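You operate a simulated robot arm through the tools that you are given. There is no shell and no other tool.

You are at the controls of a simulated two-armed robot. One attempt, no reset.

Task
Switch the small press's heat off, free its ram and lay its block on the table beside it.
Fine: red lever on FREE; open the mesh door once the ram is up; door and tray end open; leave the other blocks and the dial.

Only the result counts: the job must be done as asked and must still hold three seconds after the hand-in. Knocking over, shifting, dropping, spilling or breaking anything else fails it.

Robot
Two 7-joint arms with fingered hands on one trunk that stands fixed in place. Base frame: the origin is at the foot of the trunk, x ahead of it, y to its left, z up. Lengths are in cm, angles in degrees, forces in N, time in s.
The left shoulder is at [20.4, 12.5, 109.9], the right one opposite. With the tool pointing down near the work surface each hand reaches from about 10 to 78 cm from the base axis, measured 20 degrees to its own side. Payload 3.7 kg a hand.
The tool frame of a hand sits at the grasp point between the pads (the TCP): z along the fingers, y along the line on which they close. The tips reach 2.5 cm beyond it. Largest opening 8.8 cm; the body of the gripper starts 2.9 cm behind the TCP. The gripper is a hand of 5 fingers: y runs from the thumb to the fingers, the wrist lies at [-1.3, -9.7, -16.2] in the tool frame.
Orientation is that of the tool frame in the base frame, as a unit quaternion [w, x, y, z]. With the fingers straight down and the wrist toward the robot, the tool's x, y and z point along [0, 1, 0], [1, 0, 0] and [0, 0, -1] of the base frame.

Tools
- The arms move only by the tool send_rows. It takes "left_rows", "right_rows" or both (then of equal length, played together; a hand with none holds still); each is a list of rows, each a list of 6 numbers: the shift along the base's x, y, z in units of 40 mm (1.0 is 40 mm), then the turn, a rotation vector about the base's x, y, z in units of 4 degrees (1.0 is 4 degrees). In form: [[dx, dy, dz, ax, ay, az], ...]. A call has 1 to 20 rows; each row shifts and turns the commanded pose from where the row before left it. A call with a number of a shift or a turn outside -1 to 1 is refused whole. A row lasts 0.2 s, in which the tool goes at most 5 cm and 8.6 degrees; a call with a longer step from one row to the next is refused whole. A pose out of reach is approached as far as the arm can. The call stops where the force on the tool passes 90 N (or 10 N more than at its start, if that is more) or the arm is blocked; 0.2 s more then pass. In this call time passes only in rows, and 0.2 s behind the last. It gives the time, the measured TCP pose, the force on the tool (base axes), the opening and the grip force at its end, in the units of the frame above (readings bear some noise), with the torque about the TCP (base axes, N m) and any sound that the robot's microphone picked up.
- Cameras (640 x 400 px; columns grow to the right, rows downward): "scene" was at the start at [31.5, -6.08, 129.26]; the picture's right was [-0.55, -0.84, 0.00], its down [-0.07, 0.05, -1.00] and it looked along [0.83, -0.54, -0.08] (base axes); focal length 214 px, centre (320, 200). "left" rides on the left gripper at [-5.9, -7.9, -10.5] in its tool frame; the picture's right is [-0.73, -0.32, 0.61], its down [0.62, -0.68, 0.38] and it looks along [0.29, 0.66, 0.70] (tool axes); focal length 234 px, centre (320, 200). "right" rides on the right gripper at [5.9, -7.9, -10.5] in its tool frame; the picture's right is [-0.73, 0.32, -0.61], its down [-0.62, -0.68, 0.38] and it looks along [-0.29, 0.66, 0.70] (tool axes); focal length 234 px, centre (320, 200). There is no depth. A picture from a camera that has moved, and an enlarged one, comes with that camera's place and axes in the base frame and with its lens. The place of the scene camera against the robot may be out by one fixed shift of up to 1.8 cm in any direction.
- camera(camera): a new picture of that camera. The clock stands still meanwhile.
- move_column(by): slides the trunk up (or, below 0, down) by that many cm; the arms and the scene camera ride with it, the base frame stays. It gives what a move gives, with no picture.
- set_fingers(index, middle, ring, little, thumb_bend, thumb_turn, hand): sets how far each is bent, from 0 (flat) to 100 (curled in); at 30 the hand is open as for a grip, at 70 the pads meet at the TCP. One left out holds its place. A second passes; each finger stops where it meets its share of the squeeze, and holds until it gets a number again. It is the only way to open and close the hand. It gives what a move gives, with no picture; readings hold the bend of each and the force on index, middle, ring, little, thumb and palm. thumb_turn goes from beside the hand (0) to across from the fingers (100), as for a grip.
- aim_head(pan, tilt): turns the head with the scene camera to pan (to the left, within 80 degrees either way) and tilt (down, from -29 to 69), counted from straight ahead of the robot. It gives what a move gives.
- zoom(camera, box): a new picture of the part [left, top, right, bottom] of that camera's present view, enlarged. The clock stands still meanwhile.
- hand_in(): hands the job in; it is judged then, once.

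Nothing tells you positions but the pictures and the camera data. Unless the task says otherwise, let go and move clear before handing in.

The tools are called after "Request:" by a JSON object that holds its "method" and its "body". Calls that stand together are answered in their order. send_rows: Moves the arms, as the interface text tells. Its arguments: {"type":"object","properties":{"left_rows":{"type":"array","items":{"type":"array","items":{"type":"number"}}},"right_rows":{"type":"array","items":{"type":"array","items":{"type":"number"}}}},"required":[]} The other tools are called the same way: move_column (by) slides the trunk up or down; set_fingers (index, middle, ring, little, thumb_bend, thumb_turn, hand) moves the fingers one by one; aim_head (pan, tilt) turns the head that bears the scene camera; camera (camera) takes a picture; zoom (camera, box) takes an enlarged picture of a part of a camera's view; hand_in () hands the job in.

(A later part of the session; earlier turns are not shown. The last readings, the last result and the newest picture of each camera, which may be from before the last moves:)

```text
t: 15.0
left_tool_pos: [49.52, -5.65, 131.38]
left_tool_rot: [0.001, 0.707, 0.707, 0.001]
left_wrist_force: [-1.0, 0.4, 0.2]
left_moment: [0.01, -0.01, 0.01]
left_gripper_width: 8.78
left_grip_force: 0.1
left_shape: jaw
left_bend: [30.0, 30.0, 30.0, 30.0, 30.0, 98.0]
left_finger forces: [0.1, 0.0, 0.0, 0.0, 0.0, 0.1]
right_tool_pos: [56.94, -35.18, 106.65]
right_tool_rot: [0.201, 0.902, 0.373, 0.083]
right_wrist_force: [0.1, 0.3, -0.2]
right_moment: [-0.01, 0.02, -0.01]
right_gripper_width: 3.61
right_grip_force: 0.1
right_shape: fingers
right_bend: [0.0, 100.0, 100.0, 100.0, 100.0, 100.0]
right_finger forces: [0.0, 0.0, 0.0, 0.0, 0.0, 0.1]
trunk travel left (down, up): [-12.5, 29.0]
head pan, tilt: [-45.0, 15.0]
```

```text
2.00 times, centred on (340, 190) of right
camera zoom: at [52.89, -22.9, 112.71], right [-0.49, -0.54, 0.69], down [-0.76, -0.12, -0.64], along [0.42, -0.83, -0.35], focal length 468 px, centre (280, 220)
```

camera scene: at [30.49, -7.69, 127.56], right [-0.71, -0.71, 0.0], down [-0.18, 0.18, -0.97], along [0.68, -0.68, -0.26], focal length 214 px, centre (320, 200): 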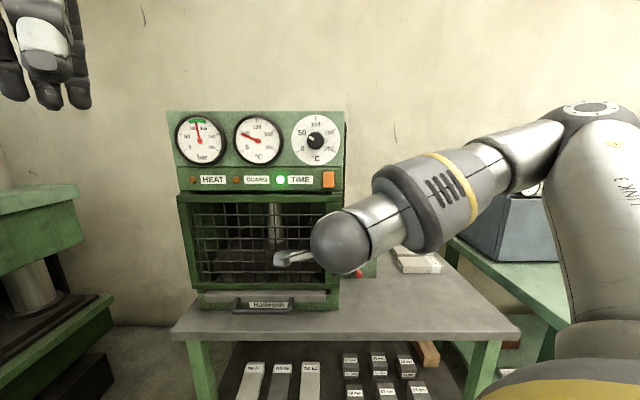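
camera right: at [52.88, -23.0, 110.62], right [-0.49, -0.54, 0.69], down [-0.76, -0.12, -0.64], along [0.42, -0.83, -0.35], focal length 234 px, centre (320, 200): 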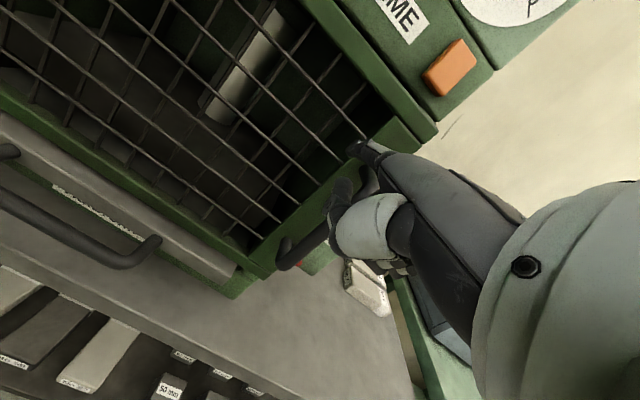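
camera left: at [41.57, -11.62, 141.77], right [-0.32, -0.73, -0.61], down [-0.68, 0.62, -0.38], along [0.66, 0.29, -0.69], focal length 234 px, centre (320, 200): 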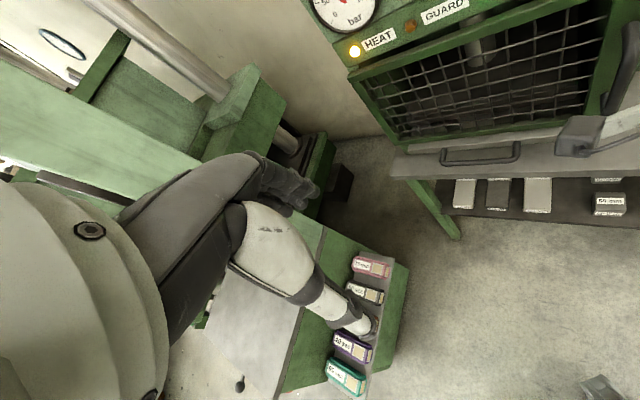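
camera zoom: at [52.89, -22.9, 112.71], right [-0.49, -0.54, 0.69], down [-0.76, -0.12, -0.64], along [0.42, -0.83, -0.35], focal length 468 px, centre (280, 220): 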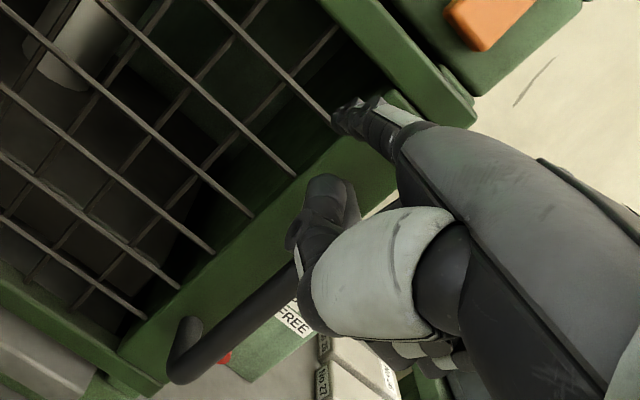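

The commanded pose re-bases on the real one, good. I back the hand up and out, then swing it to the right above the pump lever's height to come down on its far side.

Request:
{"method": "send_rows", "body": {"right_rows": [[-0.2, 0.1, 0.65, 0, 0, 0], [-0.25, 0.1, 0.7, 0, 0, 0], [-0.2, 0.06, 0.65, 0, 0, 0], [-0.65, -0.65, 0, 0, 0, 0], [-0.65, -0.65, 0, 0, 0, 0], [-0.65, -0.65, 0, 0, 0, 0]]}}

Request:
{"method": "camera", "body": {"camera": "scene"}}

Request:
{"method": "camera", "body": {"camera": "right"}}

```text
t: 16.4
left_tool_pos: [48.69, -5.51, 131.76]
left_tool_rot: [0.003, 0.706, 0.708, 0.003]
left_wrist_force: [-1.3, -0.4, 0.3]
left_moment: [-0.02, -0.06, 0.0]
left_gripper_width: 8.79
left_grip_force: 0.1
left_shape: jaw
left_bend: [30.0, 30.0, 30.0, 30.0, 30.0, 98.0]
left_finger forces: [0.0, 0.0, 0.1, 0.0, 0.1, 0.0]
right_tool_pos: [47.16, -42.43, 115.82]
right_tool_rot: [0.202, 0.901, 0.374, 0.084]
right_wrist_force: [-0.4, 0.5, 0.4]
right_moment: [-0.01, 0.0, 0.03]
right_gripper_width: 3.6
right_grip_force: 0.0
right_shape: fingers
right_bend: [0.0, 100.0, 100.0, 100.0, 100.0, 100.0]
right_finger forces: [0.0, 0.0, 0.0, 0.0, 0.0, 0.0]
right hand out of reach, approached as far as the arm can: row 5, 6
trunk travel left (down, up): [-12.5, 29.0]
head pan, tilt: [-45.0, 15.0]
```

```text
taken
camera scene: at [29.95, -7.56, 127.79], right [-0.71, -0.71, 0.0], down [-0.18, 0.18, -0.97], along [0.68, -0.68, -0.26], focal length 214 px, centre (320, 200)
```

scene: 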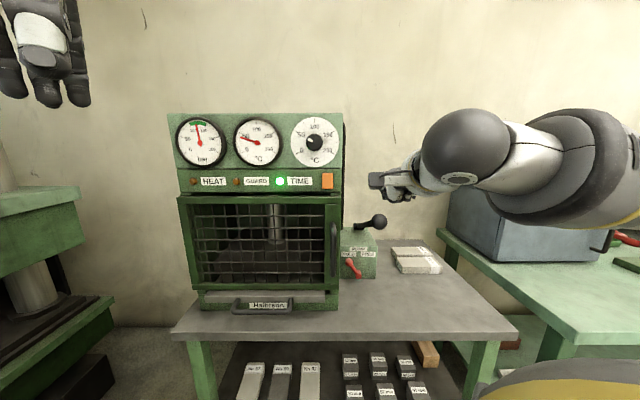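

```text
taken
camera right: at [43.03, -30.13, 121.98], right [-0.49, -0.54, 0.69], down [-0.76, -0.12, -0.64], along [0.43, -0.83, -0.35], focal length 234 px, centre (320, 200)
```

right: 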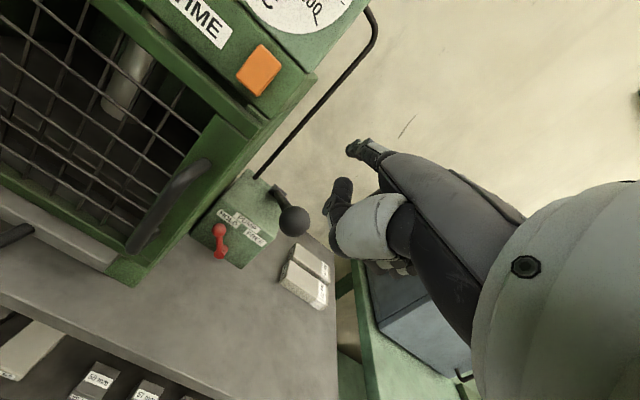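

Now the wrist view shows the red lever, pump knob and blocks clearly. I go a bit further right, clear of the pump knob, and start down.

Request:
{"method": "send_rows", "body": {"right_rows": [[-0.513, -0.714, 0, 0, 0, 0], [-0.513, -0.714, 0, 0, 0, 0], [-0.513, -0.714, 0, 0, 0, 0], [0, 0, -0.9, 0, 0, 0], [0, 0, -0.9, 0, 0, 0], [0, 0, -0.9, 0, 0, 0], [0, 0, -0.9, 0, 0, 0]]}}

Request:
{"method": "camera", "body": {"camera": "scene"}}

Request:
{"method": "camera", "body": {"camera": "right"}}

```text
t: 18.0
left_tool_pos: [49.46, -5.93, 131.45]
left_tool_rot: [0.0, 0.707, 0.708, 0.001]
left_wrist_force: [-0.9, 0.4, 0.3]
left_moment: [-0.05, -0.02, 0.02]
left_gripper_width: 8.79
left_grip_force: 0.2
left_shape: jaw
left_bend: [30.0, 30.0, 30.0, 30.0, 30.0, 98.0]
left_finger forces: [0.1, 0.0, 0.1, 0.1, 0.1, 0.0]
right_tool_pos: [42.23, -53.31, 101.91]
right_tool_rot: [0.2, 0.902, 0.374, 0.083]
right_wrist_force: [0.4, 0.7, -0.2]
right_moment: [0.0, 0.0, -0.03]
right_gripper_width: 3.57
right_grip_force: 0.1
right_shape: fingers
right_bend: [0.0, 100.0, 100.0, 100.0, 100.0, 100.0]
right_finger forces: [0.0, 0.0, 0.0, 0.0, 0.0, 0.1]
right hand out of reach, approached as far as the arm can: row 5, 6, 7
trunk travel left (down, up): [-12.5, 29.0]
head pan, tilt: [-45.0, 15.0]
```

```text
taken
camera scene: at [30.44, -7.71, 127.58], right [-0.71, -0.71, 0.0], down [-0.18, 0.18, -0.97], along [0.68, -0.68, -0.26], focal length 214 px, centre (320, 200)
```

scene: 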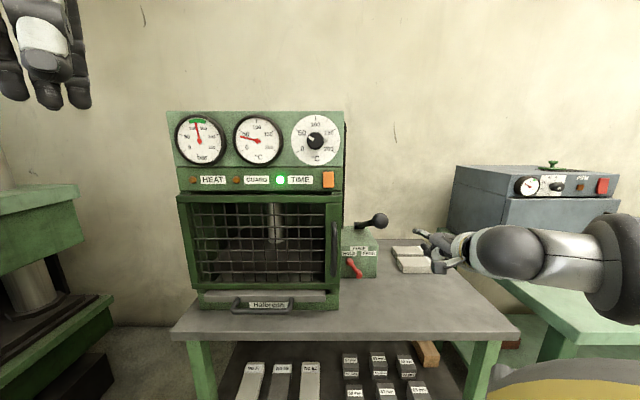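

```text
taken
camera right: at [38.22, -40.95, 107.91], right [-0.49, -0.54, 0.69], down [-0.76, -0.12, -0.64], along [0.42, -0.83, -0.35], focal length 234 px, centre (320, 200)
```

right: 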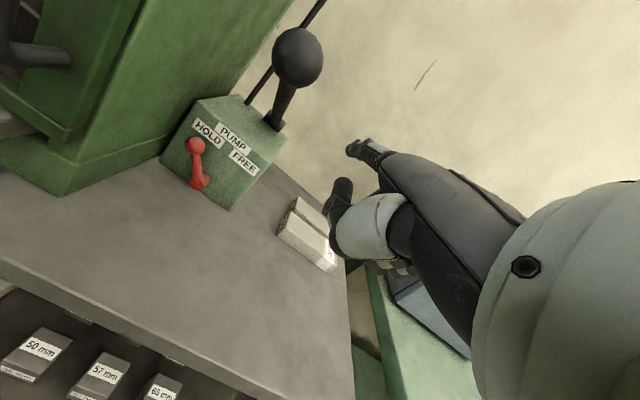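

The view now shows the lever box squarely: red lever at HOLD, clear table in front. I continue down in two steps to lever height.

Request:
{"method": "send_rows", "body": {"right_rows": [[0.1, 0, -0.8, 0, 0, 0], [0.1, 0, -0.8, 0, 0, 0], [0.1, 0, -0.8, 0, 0, 0]]}}

Request:
{"method": "camera", "body": {"camera": "scene"}}

Request:
{"method": "camera", "body": {"camera": "right"}}

```text
t: 18.8
left_tool_pos: [49.48, -5.81, 131.32]
left_tool_rot: [-0.001, 0.707, 0.707, 0.001]
left_wrist_force: [-0.5, -0.1, -1.1]
left_moment: [-0.02, 0.01, 0.01]
left_gripper_width: 8.77
left_grip_force: 0.1
left_shape: jaw
left_bend: [30.0, 30.0, 30.0, 30.0, 30.0, 98.0]
left_finger forces: [0.1, 0.0, 0.0, 0.0, 0.0, 0.0]
right_tool_pos: [43.69, -53.3, 92.38]
right_tool_rot: [0.199, 0.902, 0.373, 0.082]
right_wrist_force: [-0.3, -0.2, 0.3]
right_moment: [-0.01, -0.02, -0.01]
right_gripper_width: 3.59
right_grip_force: 0.1
right_shape: fingers
right_bend: [0.0, 100.0, 100.0, 100.0, 100.0, 100.0]
right_finger forces: [0.0, 0.0, 0.1, 0.1, 0.0, 0.1]
trunk travel left (down, up): [-12.5, 29.0]
head pan, tilt: [-45.0, 15.0]
```

```text
taken
camera scene: at [30.48, -7.71, 127.57], right [-0.71, -0.71, 0.0], down [-0.18, 0.18, -0.97], along [0.68, -0.68, -0.26], focal length 214 px, centre (320, 200)
```

scene: 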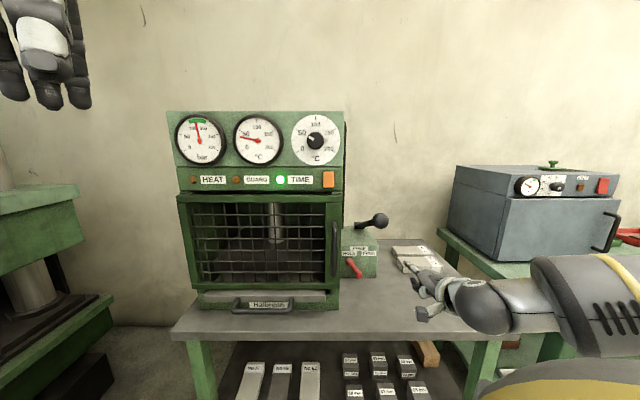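

```text
taken
camera right: at [39.61, -40.99, 98.39], right [-0.49, -0.54, 0.69], down [-0.76, -0.12, -0.64], along [0.42, -0.83, -0.35], focal length 234 px, centre (320, 200)
```

right: 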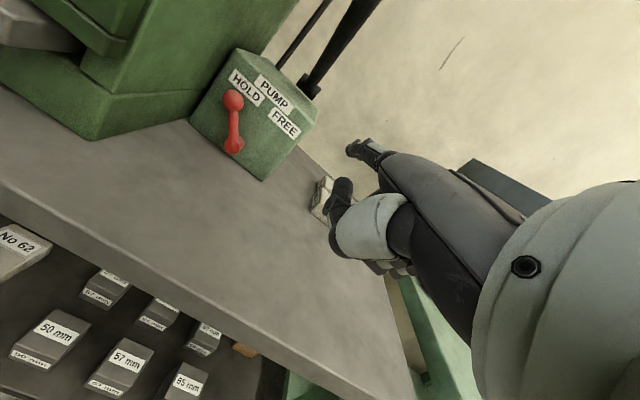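

The hand is beside the lever box at the right. I lower to lever height while moving left toward the gap between the press's side and the knob, staying in front of the lever.

Request:
{"method": "send_rows", "body": {"right_rows": [[0.354, 0.354, -0.3875, 0, 0, 0], [0.354, 0.354, -0.3875, 0, 0, 0], [0.354, 0.354, -0.3875, 0, 0, 0], [0.354, 0.354, -0.3875, 0, 0, 0]]}}

Request:
{"method": "camera", "body": {"camera": "right"}}

Request:
{"method": "camera", "body": {"camera": "scene"}}

```text
t: 19.8
left_tool_pos: [49.49, -5.73, 131.46]
left_tool_rot: [0.0, 0.707, 0.707, 0.0]
left_wrist_force: [0.2, -0.4, 0.2]
left_moment: [-0.02, -0.01, -0.05]
left_gripper_width: 8.77
left_grip_force: 0.1
left_shape: jaw
left_bend: [30.0, 30.0, 30.0, 30.0, 30.0, 98.0]
left_finger forces: [0.1, 0.0, 0.0, 0.1, 0.1, 0.0]
right_tool_pos: [49.15, -47.58, 85.97]
right_tool_rot: [0.201, 0.902, 0.374, 0.083]
right_wrist_force: [-0.8, -0.4, 0.6]
right_moment: [0.0, 0.0, 0.05]
right_gripper_width: 3.59
right_grip_force: 0.0
right_shape: fingers
right_bend: [0.0, 100.0, 100.0, 100.0, 100.0, 100.0]
right_finger forces: [0.0, 0.0, 0.0, 0.0, 0.1, 0.1]
trunk travel left (down, up): [-12.5, 29.0]
head pan, tilt: [-45.0, 15.0]
```

```text
taken
camera right: at [45.11, -35.28, 92.1], right [-0.49, -0.54, 0.69], down [-0.76, -0.12, -0.64], along [0.42, -0.83, -0.35], focal length 234 px, centre (320, 200)
```

right: 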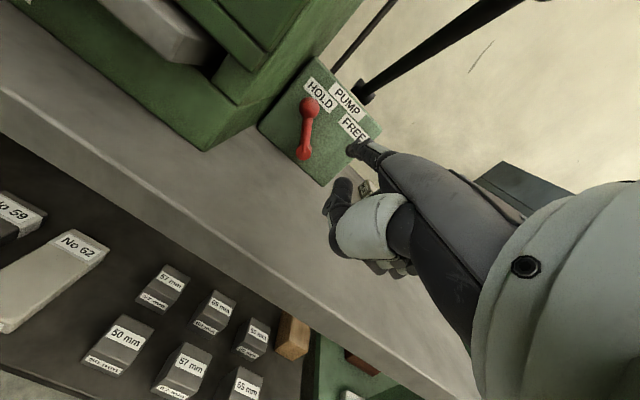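

```text
taken
camera scene: at [30.48, -7.69, 127.57], right [-0.71, -0.71, 0.0], down [-0.18, 0.18, -0.97], along [0.68, -0.68, -0.26], focal length 214 px, centre (320, 200)
```

scene: 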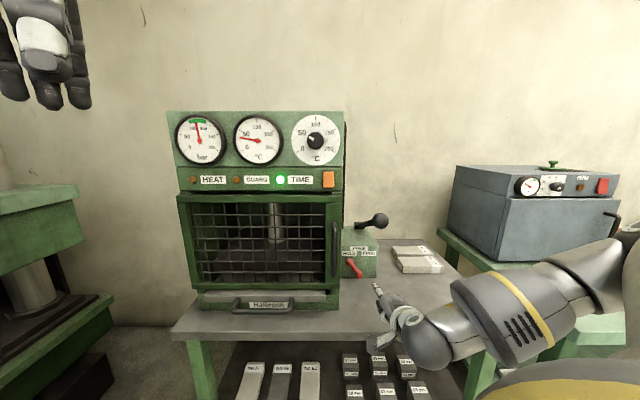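

The finger is at lever height, to the right of the lever. I zoom in with both cameras to fix the tip and knob positions.

Request:
{"method": "zoom", "body": {"camera": "scene", "box": [320, 220, 440, 320]}}

Request:
{"method": "zoom", "body": {"camera": "right", "box": [240, 50, 420, 200]}}

```text
4.00 times, centred on (380, 270) of scene
camera zoom: at [30.48, -7.69, 127.57], right [-0.71, -0.71, 0.0], down [-0.18, 0.18, -0.97], along [0.68, -0.68, -0.26], focal length 858 px, centre (80, -80)
```

zoom: 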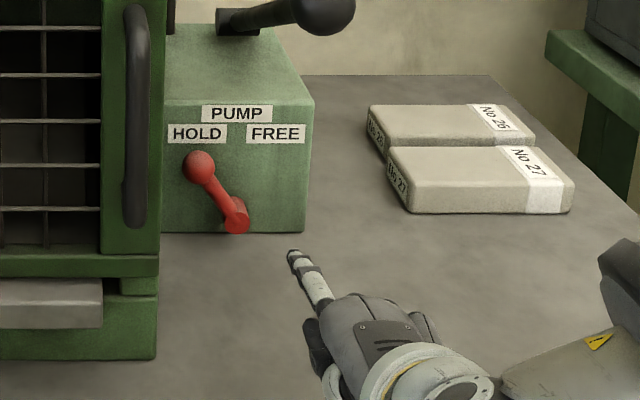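

```text
2.67 times, centred on (330, 125) of right
camera zoom: at [45.11, -35.28, 92.1], right [-0.49, -0.54, 0.69], down [-0.76, -0.12, -0.64], along [0.42, -0.83, -0.35], focal length 624 px, centre (293, 400)
```

zoom: 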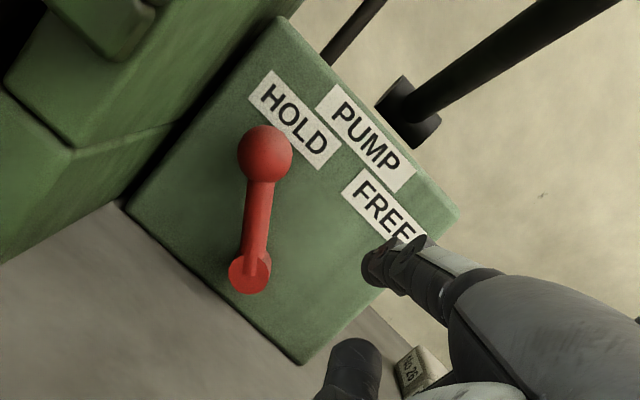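

The knob is about 2.7 cm wide at u≈-6.4 with roughly 3 cm of gap to the press wall, and the box face is near n≈-89. I move the finger 7 cm left and 1.3 cm lower so it lines up with that gap.

Request:
{"method": "send_rows", "body": {"right_rows": [[0.415, 0.415, -0.108, 0, 0, 0], [0.415, 0.415, -0.108, 0, 0, 0], [0.415, 0.415, -0.108, 0, 0, 0]]}}

Request:
{"method": "zoom", "body": {"camera": "scene", "box": [320, 220, 440, 320]}}

Request:
{"method": "camera", "body": {"camera": "right"}}

Request:
{"method": "zoom", "body": {"camera": "right", "box": [280, 50, 460, 200]}}

```text
t: 20.6
left_tool_pos: [49.45, -5.71, 131.38]
left_tool_rot: [-0.002, 0.706, 0.708, 0.0]
left_wrist_force: [0.0, -0.4, -0.8]
left_moment: [0.02, 0.02, -0.02]
left_gripper_width: 8.77
left_grip_force: 0.0
left_shape: jaw
left_bend: [30.0, 30.0, 30.0, 30.0, 30.0, 98.0]
left_finger forces: [0.0, 0.0, 0.0, 0.0, 0.0, 0.0]
right_tool_pos: [54.05, -42.67, 84.69]
right_tool_rot: [0.2, 0.902, 0.374, 0.082]
right_wrist_force: [0.9, 0.1, -0.5]
right_moment: [-0.03, 0.01, -0.01]
right_gripper_width: 3.61
right_grip_force: 0.0
right_shape: fingers
right_bend: [0.0, 100.0, 100.0, 100.0, 100.0, 100.0]
right_finger forces: [0.1, 0.0, 0.0, 0.0, 0.1, 0.1]
trunk travel left (down, up): [-12.5, 29.0]
head pan, tilt: [-45.0, 15.0]
```

```text
4.00 times, centred on (380, 270) of scene
camera zoom: at [30.49, -7.69, 127.56], right [-0.71, -0.71, 0.0], down [-0.18, 0.18, -0.97], along [0.68, -0.68, -0.26], focal length 858 px, centre (80, -80)
```

zoom: 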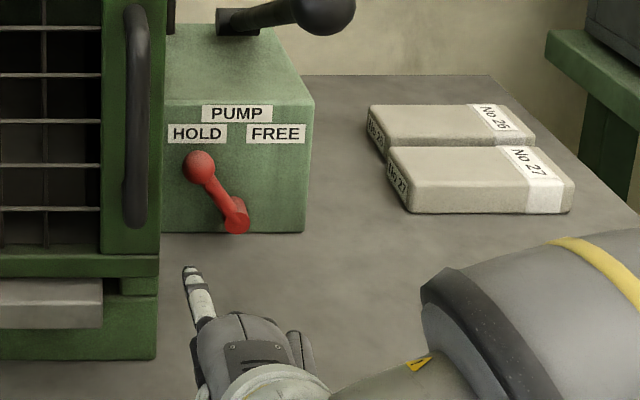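

```text
taken
camera right: at [50.02, -30.3, 90.86], right [-0.49, -0.54, 0.69], down [-0.76, -0.12, -0.63], along [0.42, -0.83, -0.35], focal length 234 px, centre (320, 200)
```

right: 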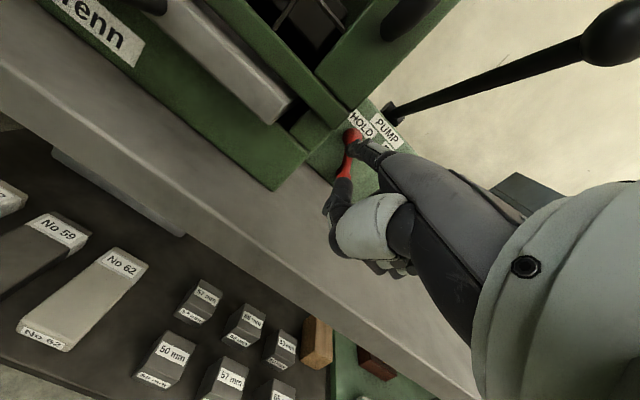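

```text
2.67 times, centred on (370, 125) of right
camera zoom: at [50.02, -30.3, 90.86], right [-0.49, -0.54, 0.69], down [-0.76, -0.12, -0.63], along [0.42, -0.83, -0.35], focal length 624 px, centre (187, 400)
```

zoom: 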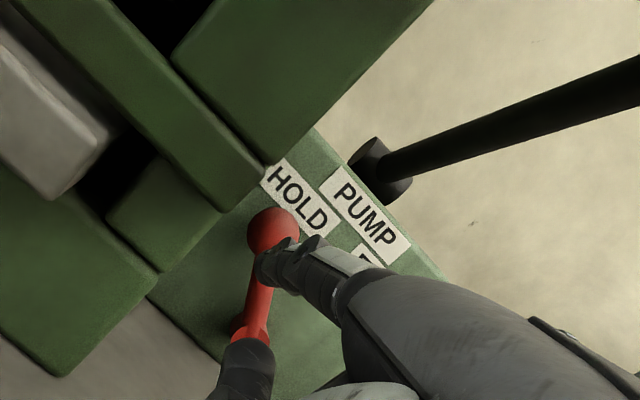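

The tip is aligned with the gap left of the knob. I advance 9 cm toward the box with a slight left offset.

Request:
{"method": "send_rows", "body": {"right_rows": [[0.33, -0.307, 0, 0, 0, 0], [0.33, -0.307, 0, 0, 0, 0], [0.33, -0.307, 0, 0, 0, 0], [0.33, -0.307, 0, 0, 0, 0], [0.33, -0.307, 0, 0, 0, 0]]}}

Request:
{"method": "zoom", "body": {"camera": "scene", "box": [320, 220, 440, 320]}}

Request:
{"method": "zoom", "body": {"camera": "right", "box": [280, 50, 460, 200]}}

```text
t: 21.8
left_tool_pos: [49.45, -5.85, 131.5]
left_tool_rot: [0.0, 0.707, 0.707, 0.002]
left_wrist_force: [-0.1, -0.4, 1.2]
left_moment: [-0.01, -0.03, 0.0]
left_gripper_width: 8.8
left_grip_force: 0.0
left_shape: jaw
left_bend: [30.0, 30.0, 30.0, 30.0, 30.0, 98.0]
left_finger forces: [0.0, 0.0, 0.0, 0.0, 0.0, 0.0]
right_tool_pos: [60.71, -48.82, 84.56]
right_tool_rot: [0.2, 0.902, 0.374, 0.083]
right_wrist_force: [-1.3, -0.1, -0.4]
right_moment: [0.01, 0.03, 0.0]
right_gripper_width: 3.62
right_grip_force: 0.1
right_shape: fingers
right_bend: [0.0, 100.0, 100.0, 100.0, 100.0, 100.0]
right_finger forces: [0.0, 0.1, 0.1, 0.1, 0.1, 0.0]
trunk travel left (down, up): [-12.5, 29.0]
head pan, tilt: [-45.0, 15.0]
```

```text
4.00 times, centred on (380, 270) of scene
camera zoom: at [30.44, -7.69, 127.58], right [-0.71, -0.71, 0.0], down [-0.18, 0.18, -0.97], along [0.68, -0.68, -0.26], focal length 858 px, centre (80, -80)
```

zoom: 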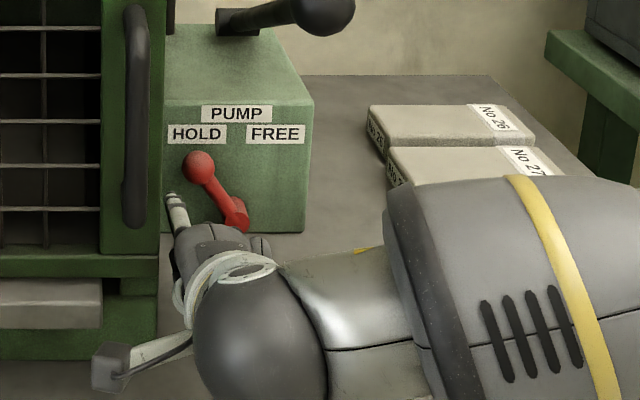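

```text
2.67 times, centred on (370, 125) of right
camera zoom: at [56.65, -36.46, 90.72], right [-0.49, -0.54, 0.69], down [-0.76, -0.12, -0.64], along [0.42, -0.83, -0.35], focal length 624 px, centre (187, 400)
```

zoom: 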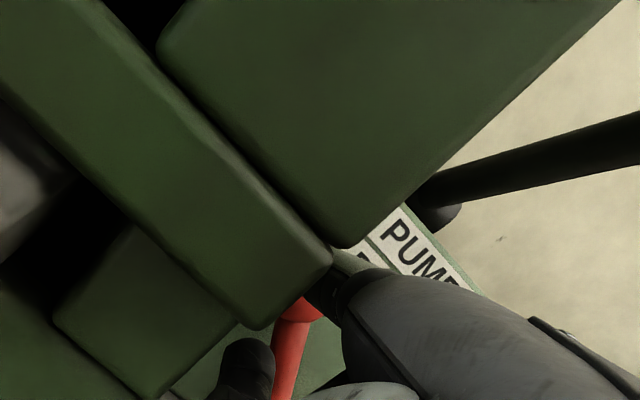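

The tip is beside the lever, left of the knob. I advance the last 3 cm gently with a slight shift to the right away from the door frame.

Request:
{"method": "send_rows", "body": {"right_rows": [[0.17, -0.206, 0, 0, 0, 0], [0.17, -0.206, 0, 0, 0, 0], [0.17, -0.206, 0, 0, 0, 0]]}}

Request:
{"method": "zoom", "body": {"camera": "scene", "box": [320, 220, 440, 320]}}

Request:
{"method": "zoom", "body": {"camera": "right", "box": [280, 50, 460, 200]}}

```text
t: 22.6
left_tool_pos: [49.39, -5.82, 131.44]
left_tool_rot: [0.001, 0.707, 0.707, 0.001]
left_wrist_force: [0.8, 0.2, -0.1]
left_moment: [0.0, 0.03, -0.01]
left_gripper_width: 8.76
left_grip_force: 0.1
left_shape: jaw
left_bend: [30.0, 30.0, 30.0, 30.0, 30.0, 98.0]
left_finger forces: [0.1, 0.1, 0.1, 0.1, 0.1, 0.0]
right_tool_pos: [62.87, -51.32, 84.68]
right_tool_rot: [0.201, 0.902, 0.373, 0.083]
right_wrist_force: [-0.6, 0.8, -0.4]
right_moment: [-0.01, 0.01, 0.02]
right_gripper_width: 3.58
right_grip_force: 0.0
right_shape: fingers
right_bend: [0.0, 100.0, 100.0, 100.0, 100.0, 100.0]
right_finger forces: [0.1, 0.1, 0.0, 0.0, 0.1, 0.1]
trunk travel left (down, up): [-12.5, 29.0]
head pan, tilt: [-45.0, 15.0]
```

```text
4.00 times, centred on (380, 270) of scene
camera zoom: at [30.43, -7.68, 127.59], right [-0.71, -0.71, 0.0], down [-0.18, 0.18, -0.97], along [0.68, -0.68, -0.26], focal length 858 px, centre (80, -80)
```

zoom: 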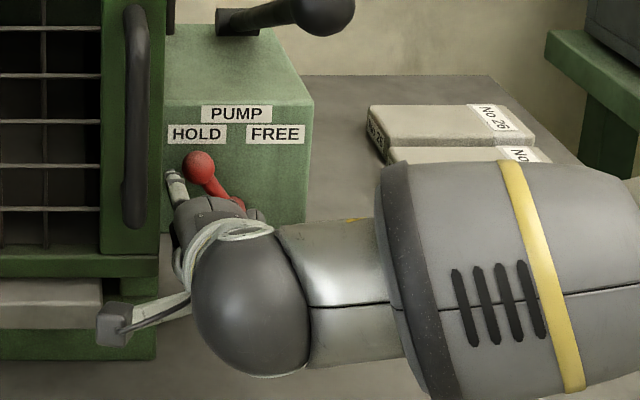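

```text
2.67 times, centred on (370, 125) of right
camera zoom: at [58.7, -38.96, 90.74], right [-0.49, -0.54, 0.69], down [-0.76, -0.12, -0.64], along [0.42, -0.83, -0.35], focal length 624 px, centre (187, 400)
```

zoom: 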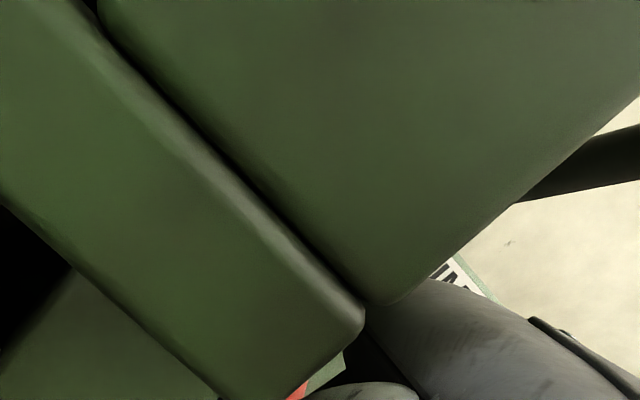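

The fingertip is beside the knob's left side. I push right along the box face in small steps, watching the force.

Request:
{"method": "send_rows", "body": {"right_rows": [[-0.1, -0.1, 0, 0, 0, 0], [-0.1, -0.1, 0, 0, 0, 0], [-0.1, -0.1, 0, 0, 0, 0], [-0.1, -0.1, 0, 0, 0, 0], [-0.1, -0.1, 0, 0, 0, 0]]}}

Request:
{"method": "zoom", "body": {"camera": "scene", "box": [320, 220, 440, 320]}}

```text
t: 23.8
left_tool_pos: [49.48, -5.87, 131.41]
left_tool_rot: [0.0, 0.707, 0.707, 0.001]
left_wrist_force: [0.4, 0.0, -0.4]
left_moment: [0.0, 0.02, 0.01]
left_gripper_width: 8.79
left_grip_force: 0.2
left_shape: jaw
left_bend: [30.0, 30.0, 30.0, 30.0, 30.0, 98.0]
left_finger forces: [0.1, 0.0, 0.0, 0.0, 0.0, 0.0]
right_tool_pos: [60.75, -53.28, 84.82]
right_tool_rot: [0.202, 0.902, 0.374, 0.083]
right_wrist_force: [0.0, -0.1, 0.8]
right_moment: [0.02, -0.03, 0.01]
right_gripper_width: 3.6
right_grip_force: 0.0
right_shape: fingers
right_bend: [0.0, 100.0, 100.0, 100.0, 100.0, 100.0]
right_finger forces: [0.0, 0.0, 0.0, 0.0, 0.0, 0.0]
trunk travel left (down, up): [-12.5, 29.0]
head pan, tilt: [-45.0, 15.0]
```

```text
4.00 times, centred on (380, 270) of scene
camera zoom: at [30.41, -7.67, 127.6], right [-0.71, -0.71, 0.0], down [-0.18, 0.18, -0.97], along [0.68, -0.68, -0.26], focal length 858 px, centre (80, -80)
```

zoom: 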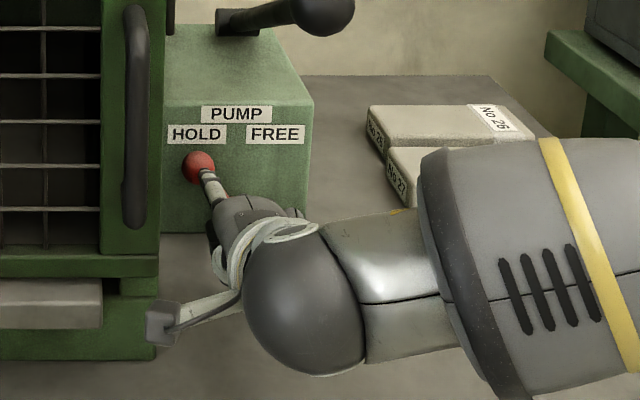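

The finger slid past in front of the knob without touching, so the lever lies deeper than the tip. I go back left, push about 2.3 cm deeper and check.

Request:
{"method": "send_rows", "body": {"right_rows": [[0.15, 0.15, 0, 0, 0, 0], [0.15, 0.15, 0, 0, 0, 0], [0.2, 0.2, 0, 0, 0, 0], [0.1, -0.1, 0, 0, 0, 0], [0.1, -0.1, 0, 0, 0, 0], [0.1, -0.1, 0, 0, 0, 0], [0.1, -0.1, 0, 0, 0, 0]]}}

Request:
{"method": "zoom", "body": {"camera": "scene", "box": [320, 220, 440, 320]}}

```text
t: 25.4
left_tool_pos: [49.4, -5.88, 131.33]
left_tool_rot: [0.001, 0.708, 0.707, 0.0]
left_wrist_force: [0.3, -0.2, -0.2]
left_moment: [0.01, 0.0, 0.01]
left_gripper_width: 8.76
left_grip_force: 0.0
left_shape: jaw
left_bend: [30.0, 30.0, 30.0, 30.0, 30.0, 98.0]
left_finger forces: [0.0, 0.0, 0.0, 0.0, 0.1, 0.0]
right_tool_pos: [64.35, -52.83, 84.63]
right_tool_rot: [0.2, 0.902, 0.374, 0.083]
right_wrist_force: [0.4, -0.1, -0.2]
right_moment: [0.0, 0.0, 0.04]
right_gripper_width: 3.6
right_grip_force: 0.1
right_shape: fingers
right_bend: [0.0, 100.0, 100.0, 100.0, 100.0, 100.0]
right_finger forces: [0.0, 0.0, 0.0, 0.0, 0.0, 0.1]
trunk travel left (down, up): [-12.5, 29.0]
head pan, tilt: [-45.0, 15.0]
```

```text
4.00 times, centred on (380, 270) of scene
camera zoom: at [30.43, -7.68, 127.59], right [-0.71, -0.71, 0.0], down [-0.18, 0.18, -0.97], along [0.68, -0.68, -0.26], focal length 858 px, centre (80, -80)
```

zoom: 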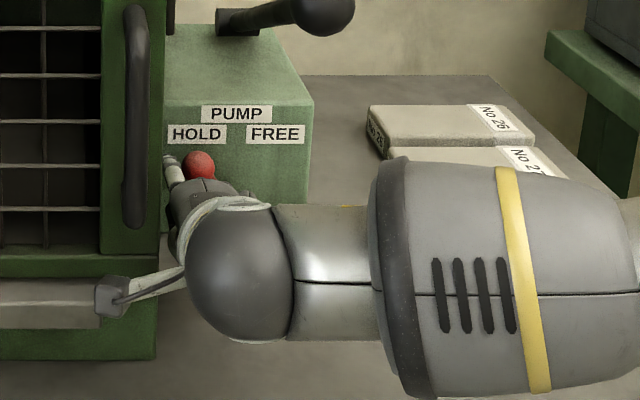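

The tip is now slightly deeper than the knob's centre and still free. I push right again.

Request:
{"method": "send_rows", "body": {"right_rows": [[-0.1, -0.1, 0, 0, 0, 0], [-0.1, -0.1, 0, 0, 0, 0], [-0.1, -0.1, 0, 0, 0, 0], [-0.1, -0.1, 0, 0, 0, 0]]}}

Request:
{"method": "zoom", "body": {"camera": "scene", "box": [320, 220, 440, 320]}}

```text
t: 26.4
left_tool_pos: [49.31, -5.68, 131.45]
left_tool_rot: [0.001, 0.707, 0.707, 0.001]
left_wrist_force: [0.0, 0.2, -0.3]
left_moment: [0.02, 0.0, -0.03]
left_gripper_width: 8.76
left_grip_force: 0.0
left_shape: jaw
left_bend: [30.0, 30.0, 30.0, 30.0, 30.0, 98.0]
left_finger forces: [0.1, 0.0, 0.0, 0.0, 0.0, 0.0]
right_tool_pos: [62.75, -54.24, 84.7]
right_tool_rot: [0.201, 0.902, 0.374, 0.084]
right_wrist_force: [1.6, 2.2, 3.0]
right_moment: [-0.23, -0.12, 0.23]
right_gripper_width: 3.89
right_grip_force: 2.5
right_shape: fingers
right_bend: [0.0, 100.0, 100.0, 100.0, 100.0, 100.0]
right_finger forces: [4.2, 0.0, 0.0, 0.0, 0.1, 0.1]
trunk travel left (down, up): [-12.5, 29.0]
head pan, tilt: [-45.0, 15.0]
```

```text
4.00 times, centred on (380, 270) of scene
camera zoom: at [30.4, -7.61, 127.61], right [-0.71, -0.71, 0.0], down [-0.18, 0.18, -0.97], along [0.68, -0.68, -0.26], focal length 858 px, centre (80, -80)
```

zoom: 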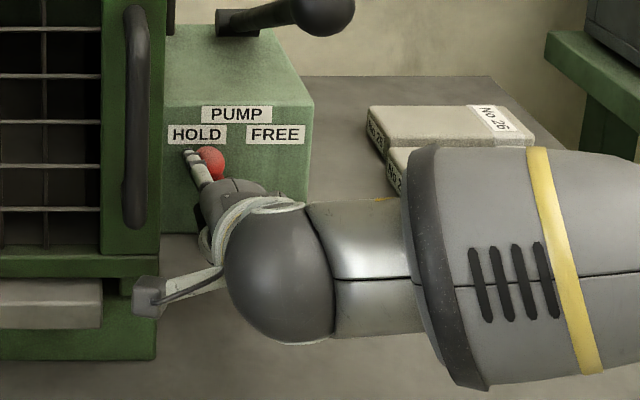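

The knob is moving with a light 4 N push. I keep pushing right.

Request:
{"method": "send_rows", "body": {"right_rows": [[-0.1, -0.1, 0, 0, 0, 0], [-0.1, -0.1, 0, 0, 0, 0], [-0.1, -0.1, 0, 0, 0, 0], [-0.1, -0.1, 0, 0, 0, 0], [-0.1, -0.1, 0, 0, 0, 0]]}}

Request:
{"method": "zoom", "body": {"camera": "scene", "box": [320, 220, 440, 320]}}

```text
t: 27.6
left_tool_pos: [49.45, -5.68, 131.44]
left_tool_rot: [0.001, 0.707, 0.708, 0.001]
left_wrist_force: [0.6, 0.9, -0.2]
left_moment: [-0.03, -0.01, 0.01]
left_gripper_width: 8.77
left_grip_force: 0.0
left_shape: jaw
left_bend: [30.0, 30.0, 30.0, 30.0, 30.0, 98.0]
left_finger forces: [0.0, 0.0, 0.0, 0.0, 0.0, 0.0]
right_tool_pos: [60.69, -56.5, 84.41]
right_tool_rot: [0.199, 0.903, 0.373, 0.081]
right_wrist_force: [1.6, -0.1, 0.0]
right_moment: [-0.02, 0.1, 0.07]
right_gripper_width: 3.58
right_grip_force: 0.8
right_shape: fingers
right_bend: [0.0, 100.0, 100.0, 100.0, 100.0, 100.0]
right_finger forces: [1.3, 0.0, 0.1, 0.0, 0.0, 0.0]
trunk travel left (down, up): [-12.5, 29.0]
head pan, tilt: [-45.0, 15.0]
```

```text
4.00 times, centred on (380, 270) of scene
camera zoom: at [30.44, -7.63, 127.57], right [-0.71, -0.71, 0.0], down [-0.18, 0.18, -0.97], along [0.68, -0.68, -0.26], focal length 858 px, centre (80, -80)
```

zoom: 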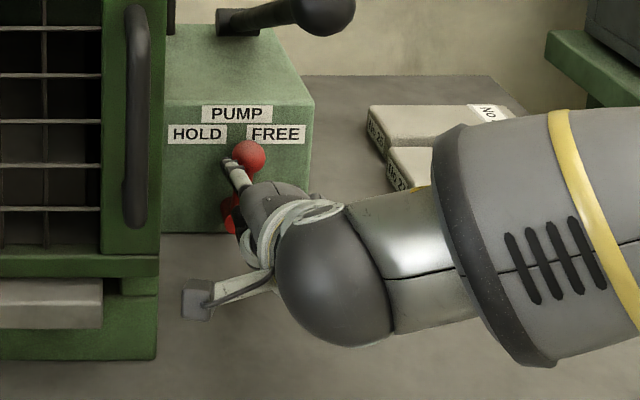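

The knob is past the top; I push on to the FREE stop.

Request:
{"method": "send_rows", "body": {"right_rows": [[-0.1, -0.1, 0, 0, 0, 0], [-0.1, -0.1, 0, 0, 0, 0], [-0.1, -0.1, 0, 0, 0, 0], [-0.1, -0.1, 0, 0, 0, 0]]}}

Request:
{"method": "zoom", "body": {"camera": "scene", "box": [320, 220, 440, 320]}}

Request:
{"method": "zoom", "body": {"camera": "scene", "box": [160, 100, 350, 320]}}

```text
t: 28.6
left_tool_pos: [49.53, -5.66, 131.38]
left_tool_rot: [0.0, 0.707, 0.707, 0.001]
left_wrist_force: [-0.1, -0.6, 0.2]
left_moment: [-0.01, -0.02, 0.0]
left_gripper_width: 8.78
left_grip_force: 0.2
left_shape: jaw
left_bend: [30.0, 30.0, 30.0, 30.0, 30.0, 98.0]
left_finger forces: [0.0, 0.1, 0.1, 0.0, 0.1, 0.0]
right_tool_pos: [59.17, -57.98, 84.7]
right_tool_rot: [0.201, 0.902, 0.374, 0.084]
right_wrist_force: [2.4, 2.0, -1.5]
right_moment: [0.03, 0.12, 0.11]
right_gripper_width: 3.48
right_grip_force: 1.0
right_shape: fingers
right_bend: [1.0, 100.0, 100.0, 100.0, 100.0, 100.0]
right_finger forces: [1.6, 0.1, 0.0, 0.0, 0.0, 0.0]
trunk travel left (down, up): [-12.5, 29.0]
head pan, tilt: [-45.0, 15.0]
```

```text
4.00 times, centred on (380, 270) of scene
camera zoom: at [30.44, -7.67, 127.59], right [-0.71, -0.71, 0.0], down [-0.18, 0.18, -0.97], along [0.68, -0.68, -0.26], focal length 858 px, centre (80, -80)
```

zoom: 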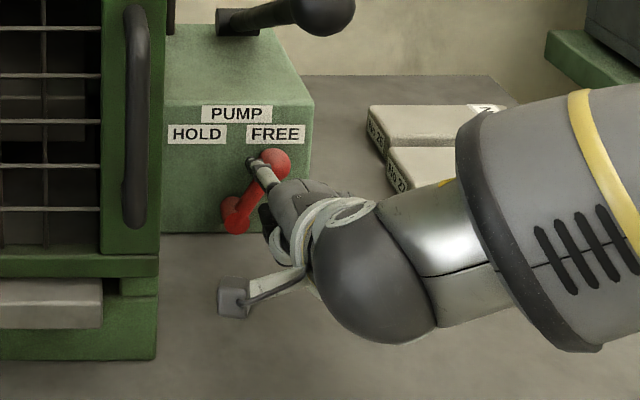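

```text
1.82 times, centred on (255, 210) of scene
camera zoom: at [30.44, -7.67, 127.59], right [-0.71, -0.71, 0.0], down [-0.18, 0.18, -0.97], along [0.68, -0.68, -0.26], focal length 390 px, centre (438, 182)
```

zoom: 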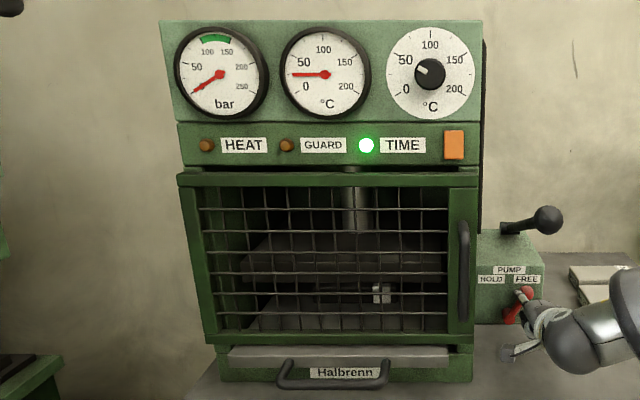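

The pressure gauge has dropped to zero and the ram plate has risen, showing a block with a white label inside. I nudge the lever a touch further to be sure it's at its stop.

Request:
{"method": "send_rows", "body": {"right_rows": [[-0.07, -0.07, 0, 0, 0, 0], [-0.07, -0.07, 0, 0, 0, 0]]}}

Request:
{"method": "zoom", "body": {"camera": "scene", "box": [320, 220, 440, 320]}}

Request:
{"method": "zoom", "body": {"camera": "scene", "box": [190, 190, 350, 310]}}

```text
t: 29.2
left_tool_pos: [49.55, -5.75, 131.57]
left_tool_rot: [0.0, 0.707, 0.707, 0.001]
left_wrist_force: [-0.6, 0.4, -0.6]
left_moment: [-0.03, 0.0, 0.02]
left_gripper_width: 8.76
left_grip_force: 0.0
left_shape: jaw
left_bend: [30.0, 30.0, 30.0, 30.0, 30.0, 98.0]
left_finger forces: [0.0, 0.0, 0.0, 0.0, 0.0, 0.0]
right_tool_pos: [58.69, -58.52, 84.77]
right_tool_rot: [0.201, 0.902, 0.373, 0.083]
right_wrist_force: [2.6, 2.1, -1.0]
right_moment: [-0.04, 0.12, 0.23]
right_gripper_width: 3.5
right_grip_force: 1.3
right_shape: fingers
right_bend: [0.0, 100.0, 100.0, 100.0, 100.0, 100.0]
right_finger forces: [2.7, 0.0, 0.0, 0.1, 0.1, 0.1]
trunk travel left (down, up): [-12.5, 29.0]
head pan, tilt: [-45.0, 15.0]
```

```text
4.00 times, centred on (380, 270) of scene
camera zoom: at [30.45, -7.65, 127.59], right [-0.71, -0.71, 0.0], down [-0.18, 0.18, -0.97], along [0.68, -0.68, -0.26], focal length 858 px, centre (80, -80)
```

zoom: 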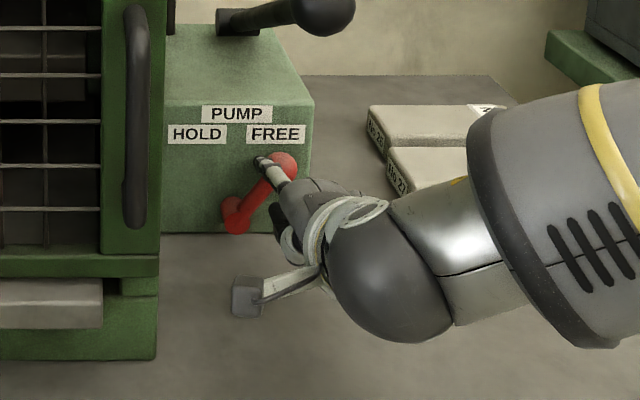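

```text
3.33 times, centred on (270, 250) of scene
camera zoom: at [30.45, -7.65, 127.59], right [-0.71, -0.71, 0.0], down [-0.18, 0.18, -0.97], along [0.68, -0.68, -0.26], focal length 715 px, centre (487, 33)
```

zoom: 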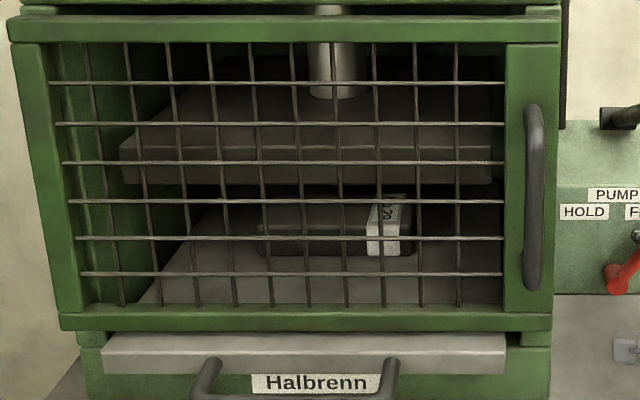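

The lever now leans well to the FREE side, the pressure reads zero and the ram plate is up, with a dark block labelled on its right end under it. I withdraw the finger straight back without dragging the lever.

Request:
{"method": "send_rows", "body": {"right_rows": [[0.06, 0.06, 0, 0, 0, 0], [-0.2, 0.2, 0, 0, 0, 0], [-0.4, 0.4, 0, 0, 0, 0], [-0.5, 0.5, 0, 0, 0, 0], [-0.5, 0.5, 0, 0, 0, 0], [-0.5, 0.5, 0, 0, 0, 0]]}}

Request:
{"method": "camera", "body": {"camera": "scene"}}

Request:
{"method": "zoom", "body": {"camera": "scene", "box": [320, 220, 440, 320]}}

Request:
{"method": "camera", "body": {"camera": "right"}}

```text
t: 30.6
left_tool_pos: [49.36, -5.8, 131.35]
left_tool_rot: [0.0, 0.707, 0.707, 0.0]
left_wrist_force: [0.2, 1.2, 0.0]
left_moment: [0.01, -0.02, -0.02]
left_gripper_width: 8.76
left_grip_force: 0.0
left_shape: jaw
left_bend: [30.0, 30.0, 30.0, 30.0, 30.0, 98.0]
left_finger forces: [0.0, 0.0, 0.1, 0.0, 0.0, 0.1]
right_tool_pos: [50.56, -49.94, 84.81]
right_tool_rot: [0.201, 0.902, 0.373, 0.084]
right_wrist_force: [0.2, -0.2, 0.4]
right_moment: [0.01, 0.01, -0.03]
right_gripper_width: 3.6
right_grip_force: 0.0
right_shape: fingers
right_bend: [0.0, 100.0, 100.0, 100.0, 100.0, 100.0]
right_finger forces: [0.0, 0.1, 0.0, 0.1, 0.1, 0.0]
trunk travel left (down, up): [-12.5, 29.0]
head pan, tilt: [-45.0, 15.0]
```

```text
taken
camera scene: at [30.4, -7.66, 127.61], right [-0.71, -0.71, 0.0], down [-0.18, 0.18, -0.97], along [0.68, -0.68, -0.26], focal length 214 px, centre (320, 200)
```

scene: 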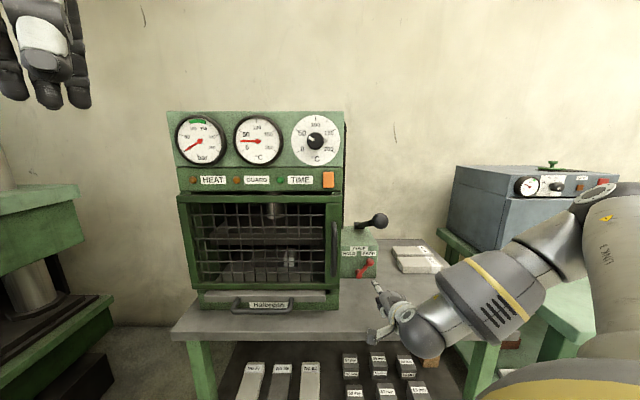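

```text
4.00 times, centred on (380, 270) of scene
camera zoom: at [30.4, -7.66, 127.61], right [-0.71, -0.71, 0.0], down [-0.18, 0.18, -0.97], along [0.68, -0.68, -0.26], focal length 858 px, centre (80, -80)
```

zoom: 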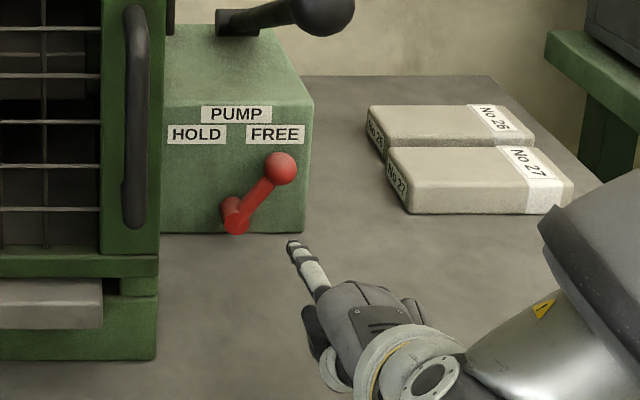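

```text
taken
camera right: at [46.5, -37.68, 90.87], right [-0.49, -0.54, 0.69], down [-0.76, -0.12, -0.64], along [0.42, -0.83, -0.35], focal length 234 px, centre (320, 200)
```

right: 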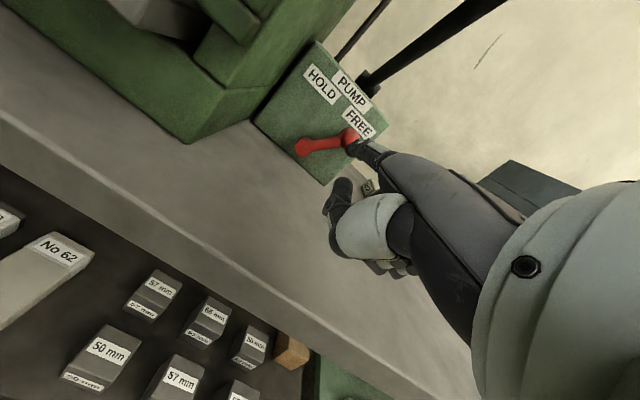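

The red lever rests firmly on the FREE side and the TIME lamp has gone out too. I move the right hand right and up into free space, then open it for gripping the door handle.

Request:
{"method": "send_rows", "body": {"right_rows": [[-0.588, -0.28, 0.633, 0, 0, 0], [-0.588, -0.28, 0.633, 0, 0, 0], [-0.588, -0.28, 0.633, 0, 0, 0], [-0.06, 0.04, 0.575, 0, 0, 0], [-0.06, 0.04, 0.575, 0, 0, 0]]}}

Request:
{"method": "set_fingers", "body": {"hand": "right", "index": 30, "middle": 30, "ring": 30, "little": 30, "thumb_bend": 30, "thumb_turn": 100}}

Request:
{"method": "camera", "body": {"camera": "scene"}}

Request:
{"method": "camera", "body": {"camera": "right"}}

```text
t: 31.8
left_tool_pos: [49.24, -5.79, 131.51]
left_tool_rot: [0.001, 0.707, 0.707, 0.001]
left_wrist_force: [0.0, 0.8, -0.1]
left_moment: [-0.02, -0.02, -0.02]
left_gripper_width: 8.78
left_grip_force: 0.0
left_shape: jaw
left_bend: [30.0, 30.0, 30.0, 30.0, 30.0, 98.0]
left_finger forces: [0.0, 0.0, 0.0, 0.0, 0.0, 0.0]
right_tool_pos: [43.01, -53.05, 96.9]
right_tool_rot: [0.2, 0.902, 0.373, 0.084]
right_wrist_force: [-0.1, -0.1, 0.2]
right_moment: [0.02, -0.01, -0.07]
right_gripper_width: 3.6
right_grip_force: 0.1
right_shape: fingers
right_bend: [0.0, 100.0, 100.0, 100.0, 100.0, 100.0]
right_finger forces: [0.0, 0.0, 0.1, 0.0, 0.0, 0.0]
trunk travel left (down, up): [-12.5, 29.0]
head pan, tilt: [-45.0, 15.0]
```

```text
t: 32.8
left_tool_pos: [49.48, -5.79, 131.36]
left_tool_rot: [0.001, 0.708, 0.707, 0.001]
left_wrist_force: [0.0, -0.8, 0.5]
left_moment: [-0.01, -0.04, 0.02]
left_gripper_width: 8.79
left_grip_force: 0.1
left_shape: jaw
left_bend: [30.0, 30.0, 30.0, 30.0, 30.0, 98.0]
left_finger forces: [0.1, 0.0, 0.0, 0.0, 0.0, 0.1]
right_tool_pos: [42.99, -53.1, 96.82]
right_tool_rot: [0.201, 0.902, 0.373, 0.083]
right_wrist_force: [-0.1, 0.2, 0.2]
right_moment: [-0.04, 0.03, -0.02]
right_gripper_width: 8.45
right_grip_force: 0.0
right_shape: fingers
right_bend: [30.0, 30.0, 30.0, 30.0, 30.0, 98.0]
right_finger forces: [0.0, 0.0, 0.0, 0.1, 0.0, 0.0]
trunk travel left (down, up): [-12.5, 29.0]
head pan, tilt: [-45.0, 15.0]
```

```text
taken
camera scene: at [30.42, -7.68, 127.59], right [-0.71, -0.71, 0.0], down [-0.18, 0.18, -0.97], along [0.68, -0.68, -0.26], focal length 214 px, centre (320, 200)
```

scene: 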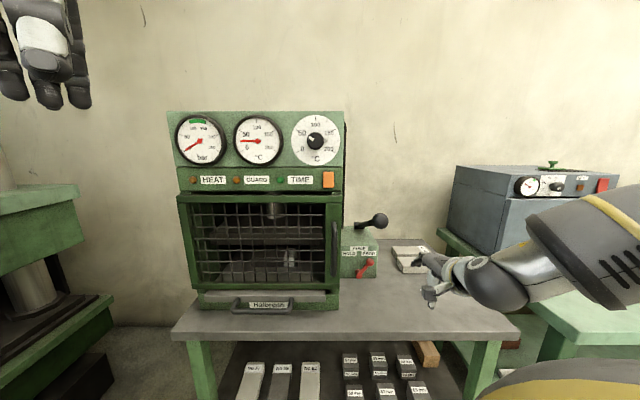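

```text
taken
camera right: at [38.95, -40.76, 102.99], right [-0.49, -0.54, 0.69], down [-0.76, -0.12, -0.64], along [0.42, -0.83, -0.35], focal length 234 px, centre (320, 200)
```

right: 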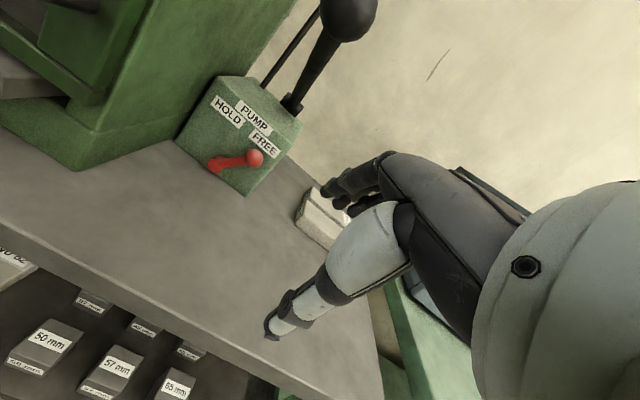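

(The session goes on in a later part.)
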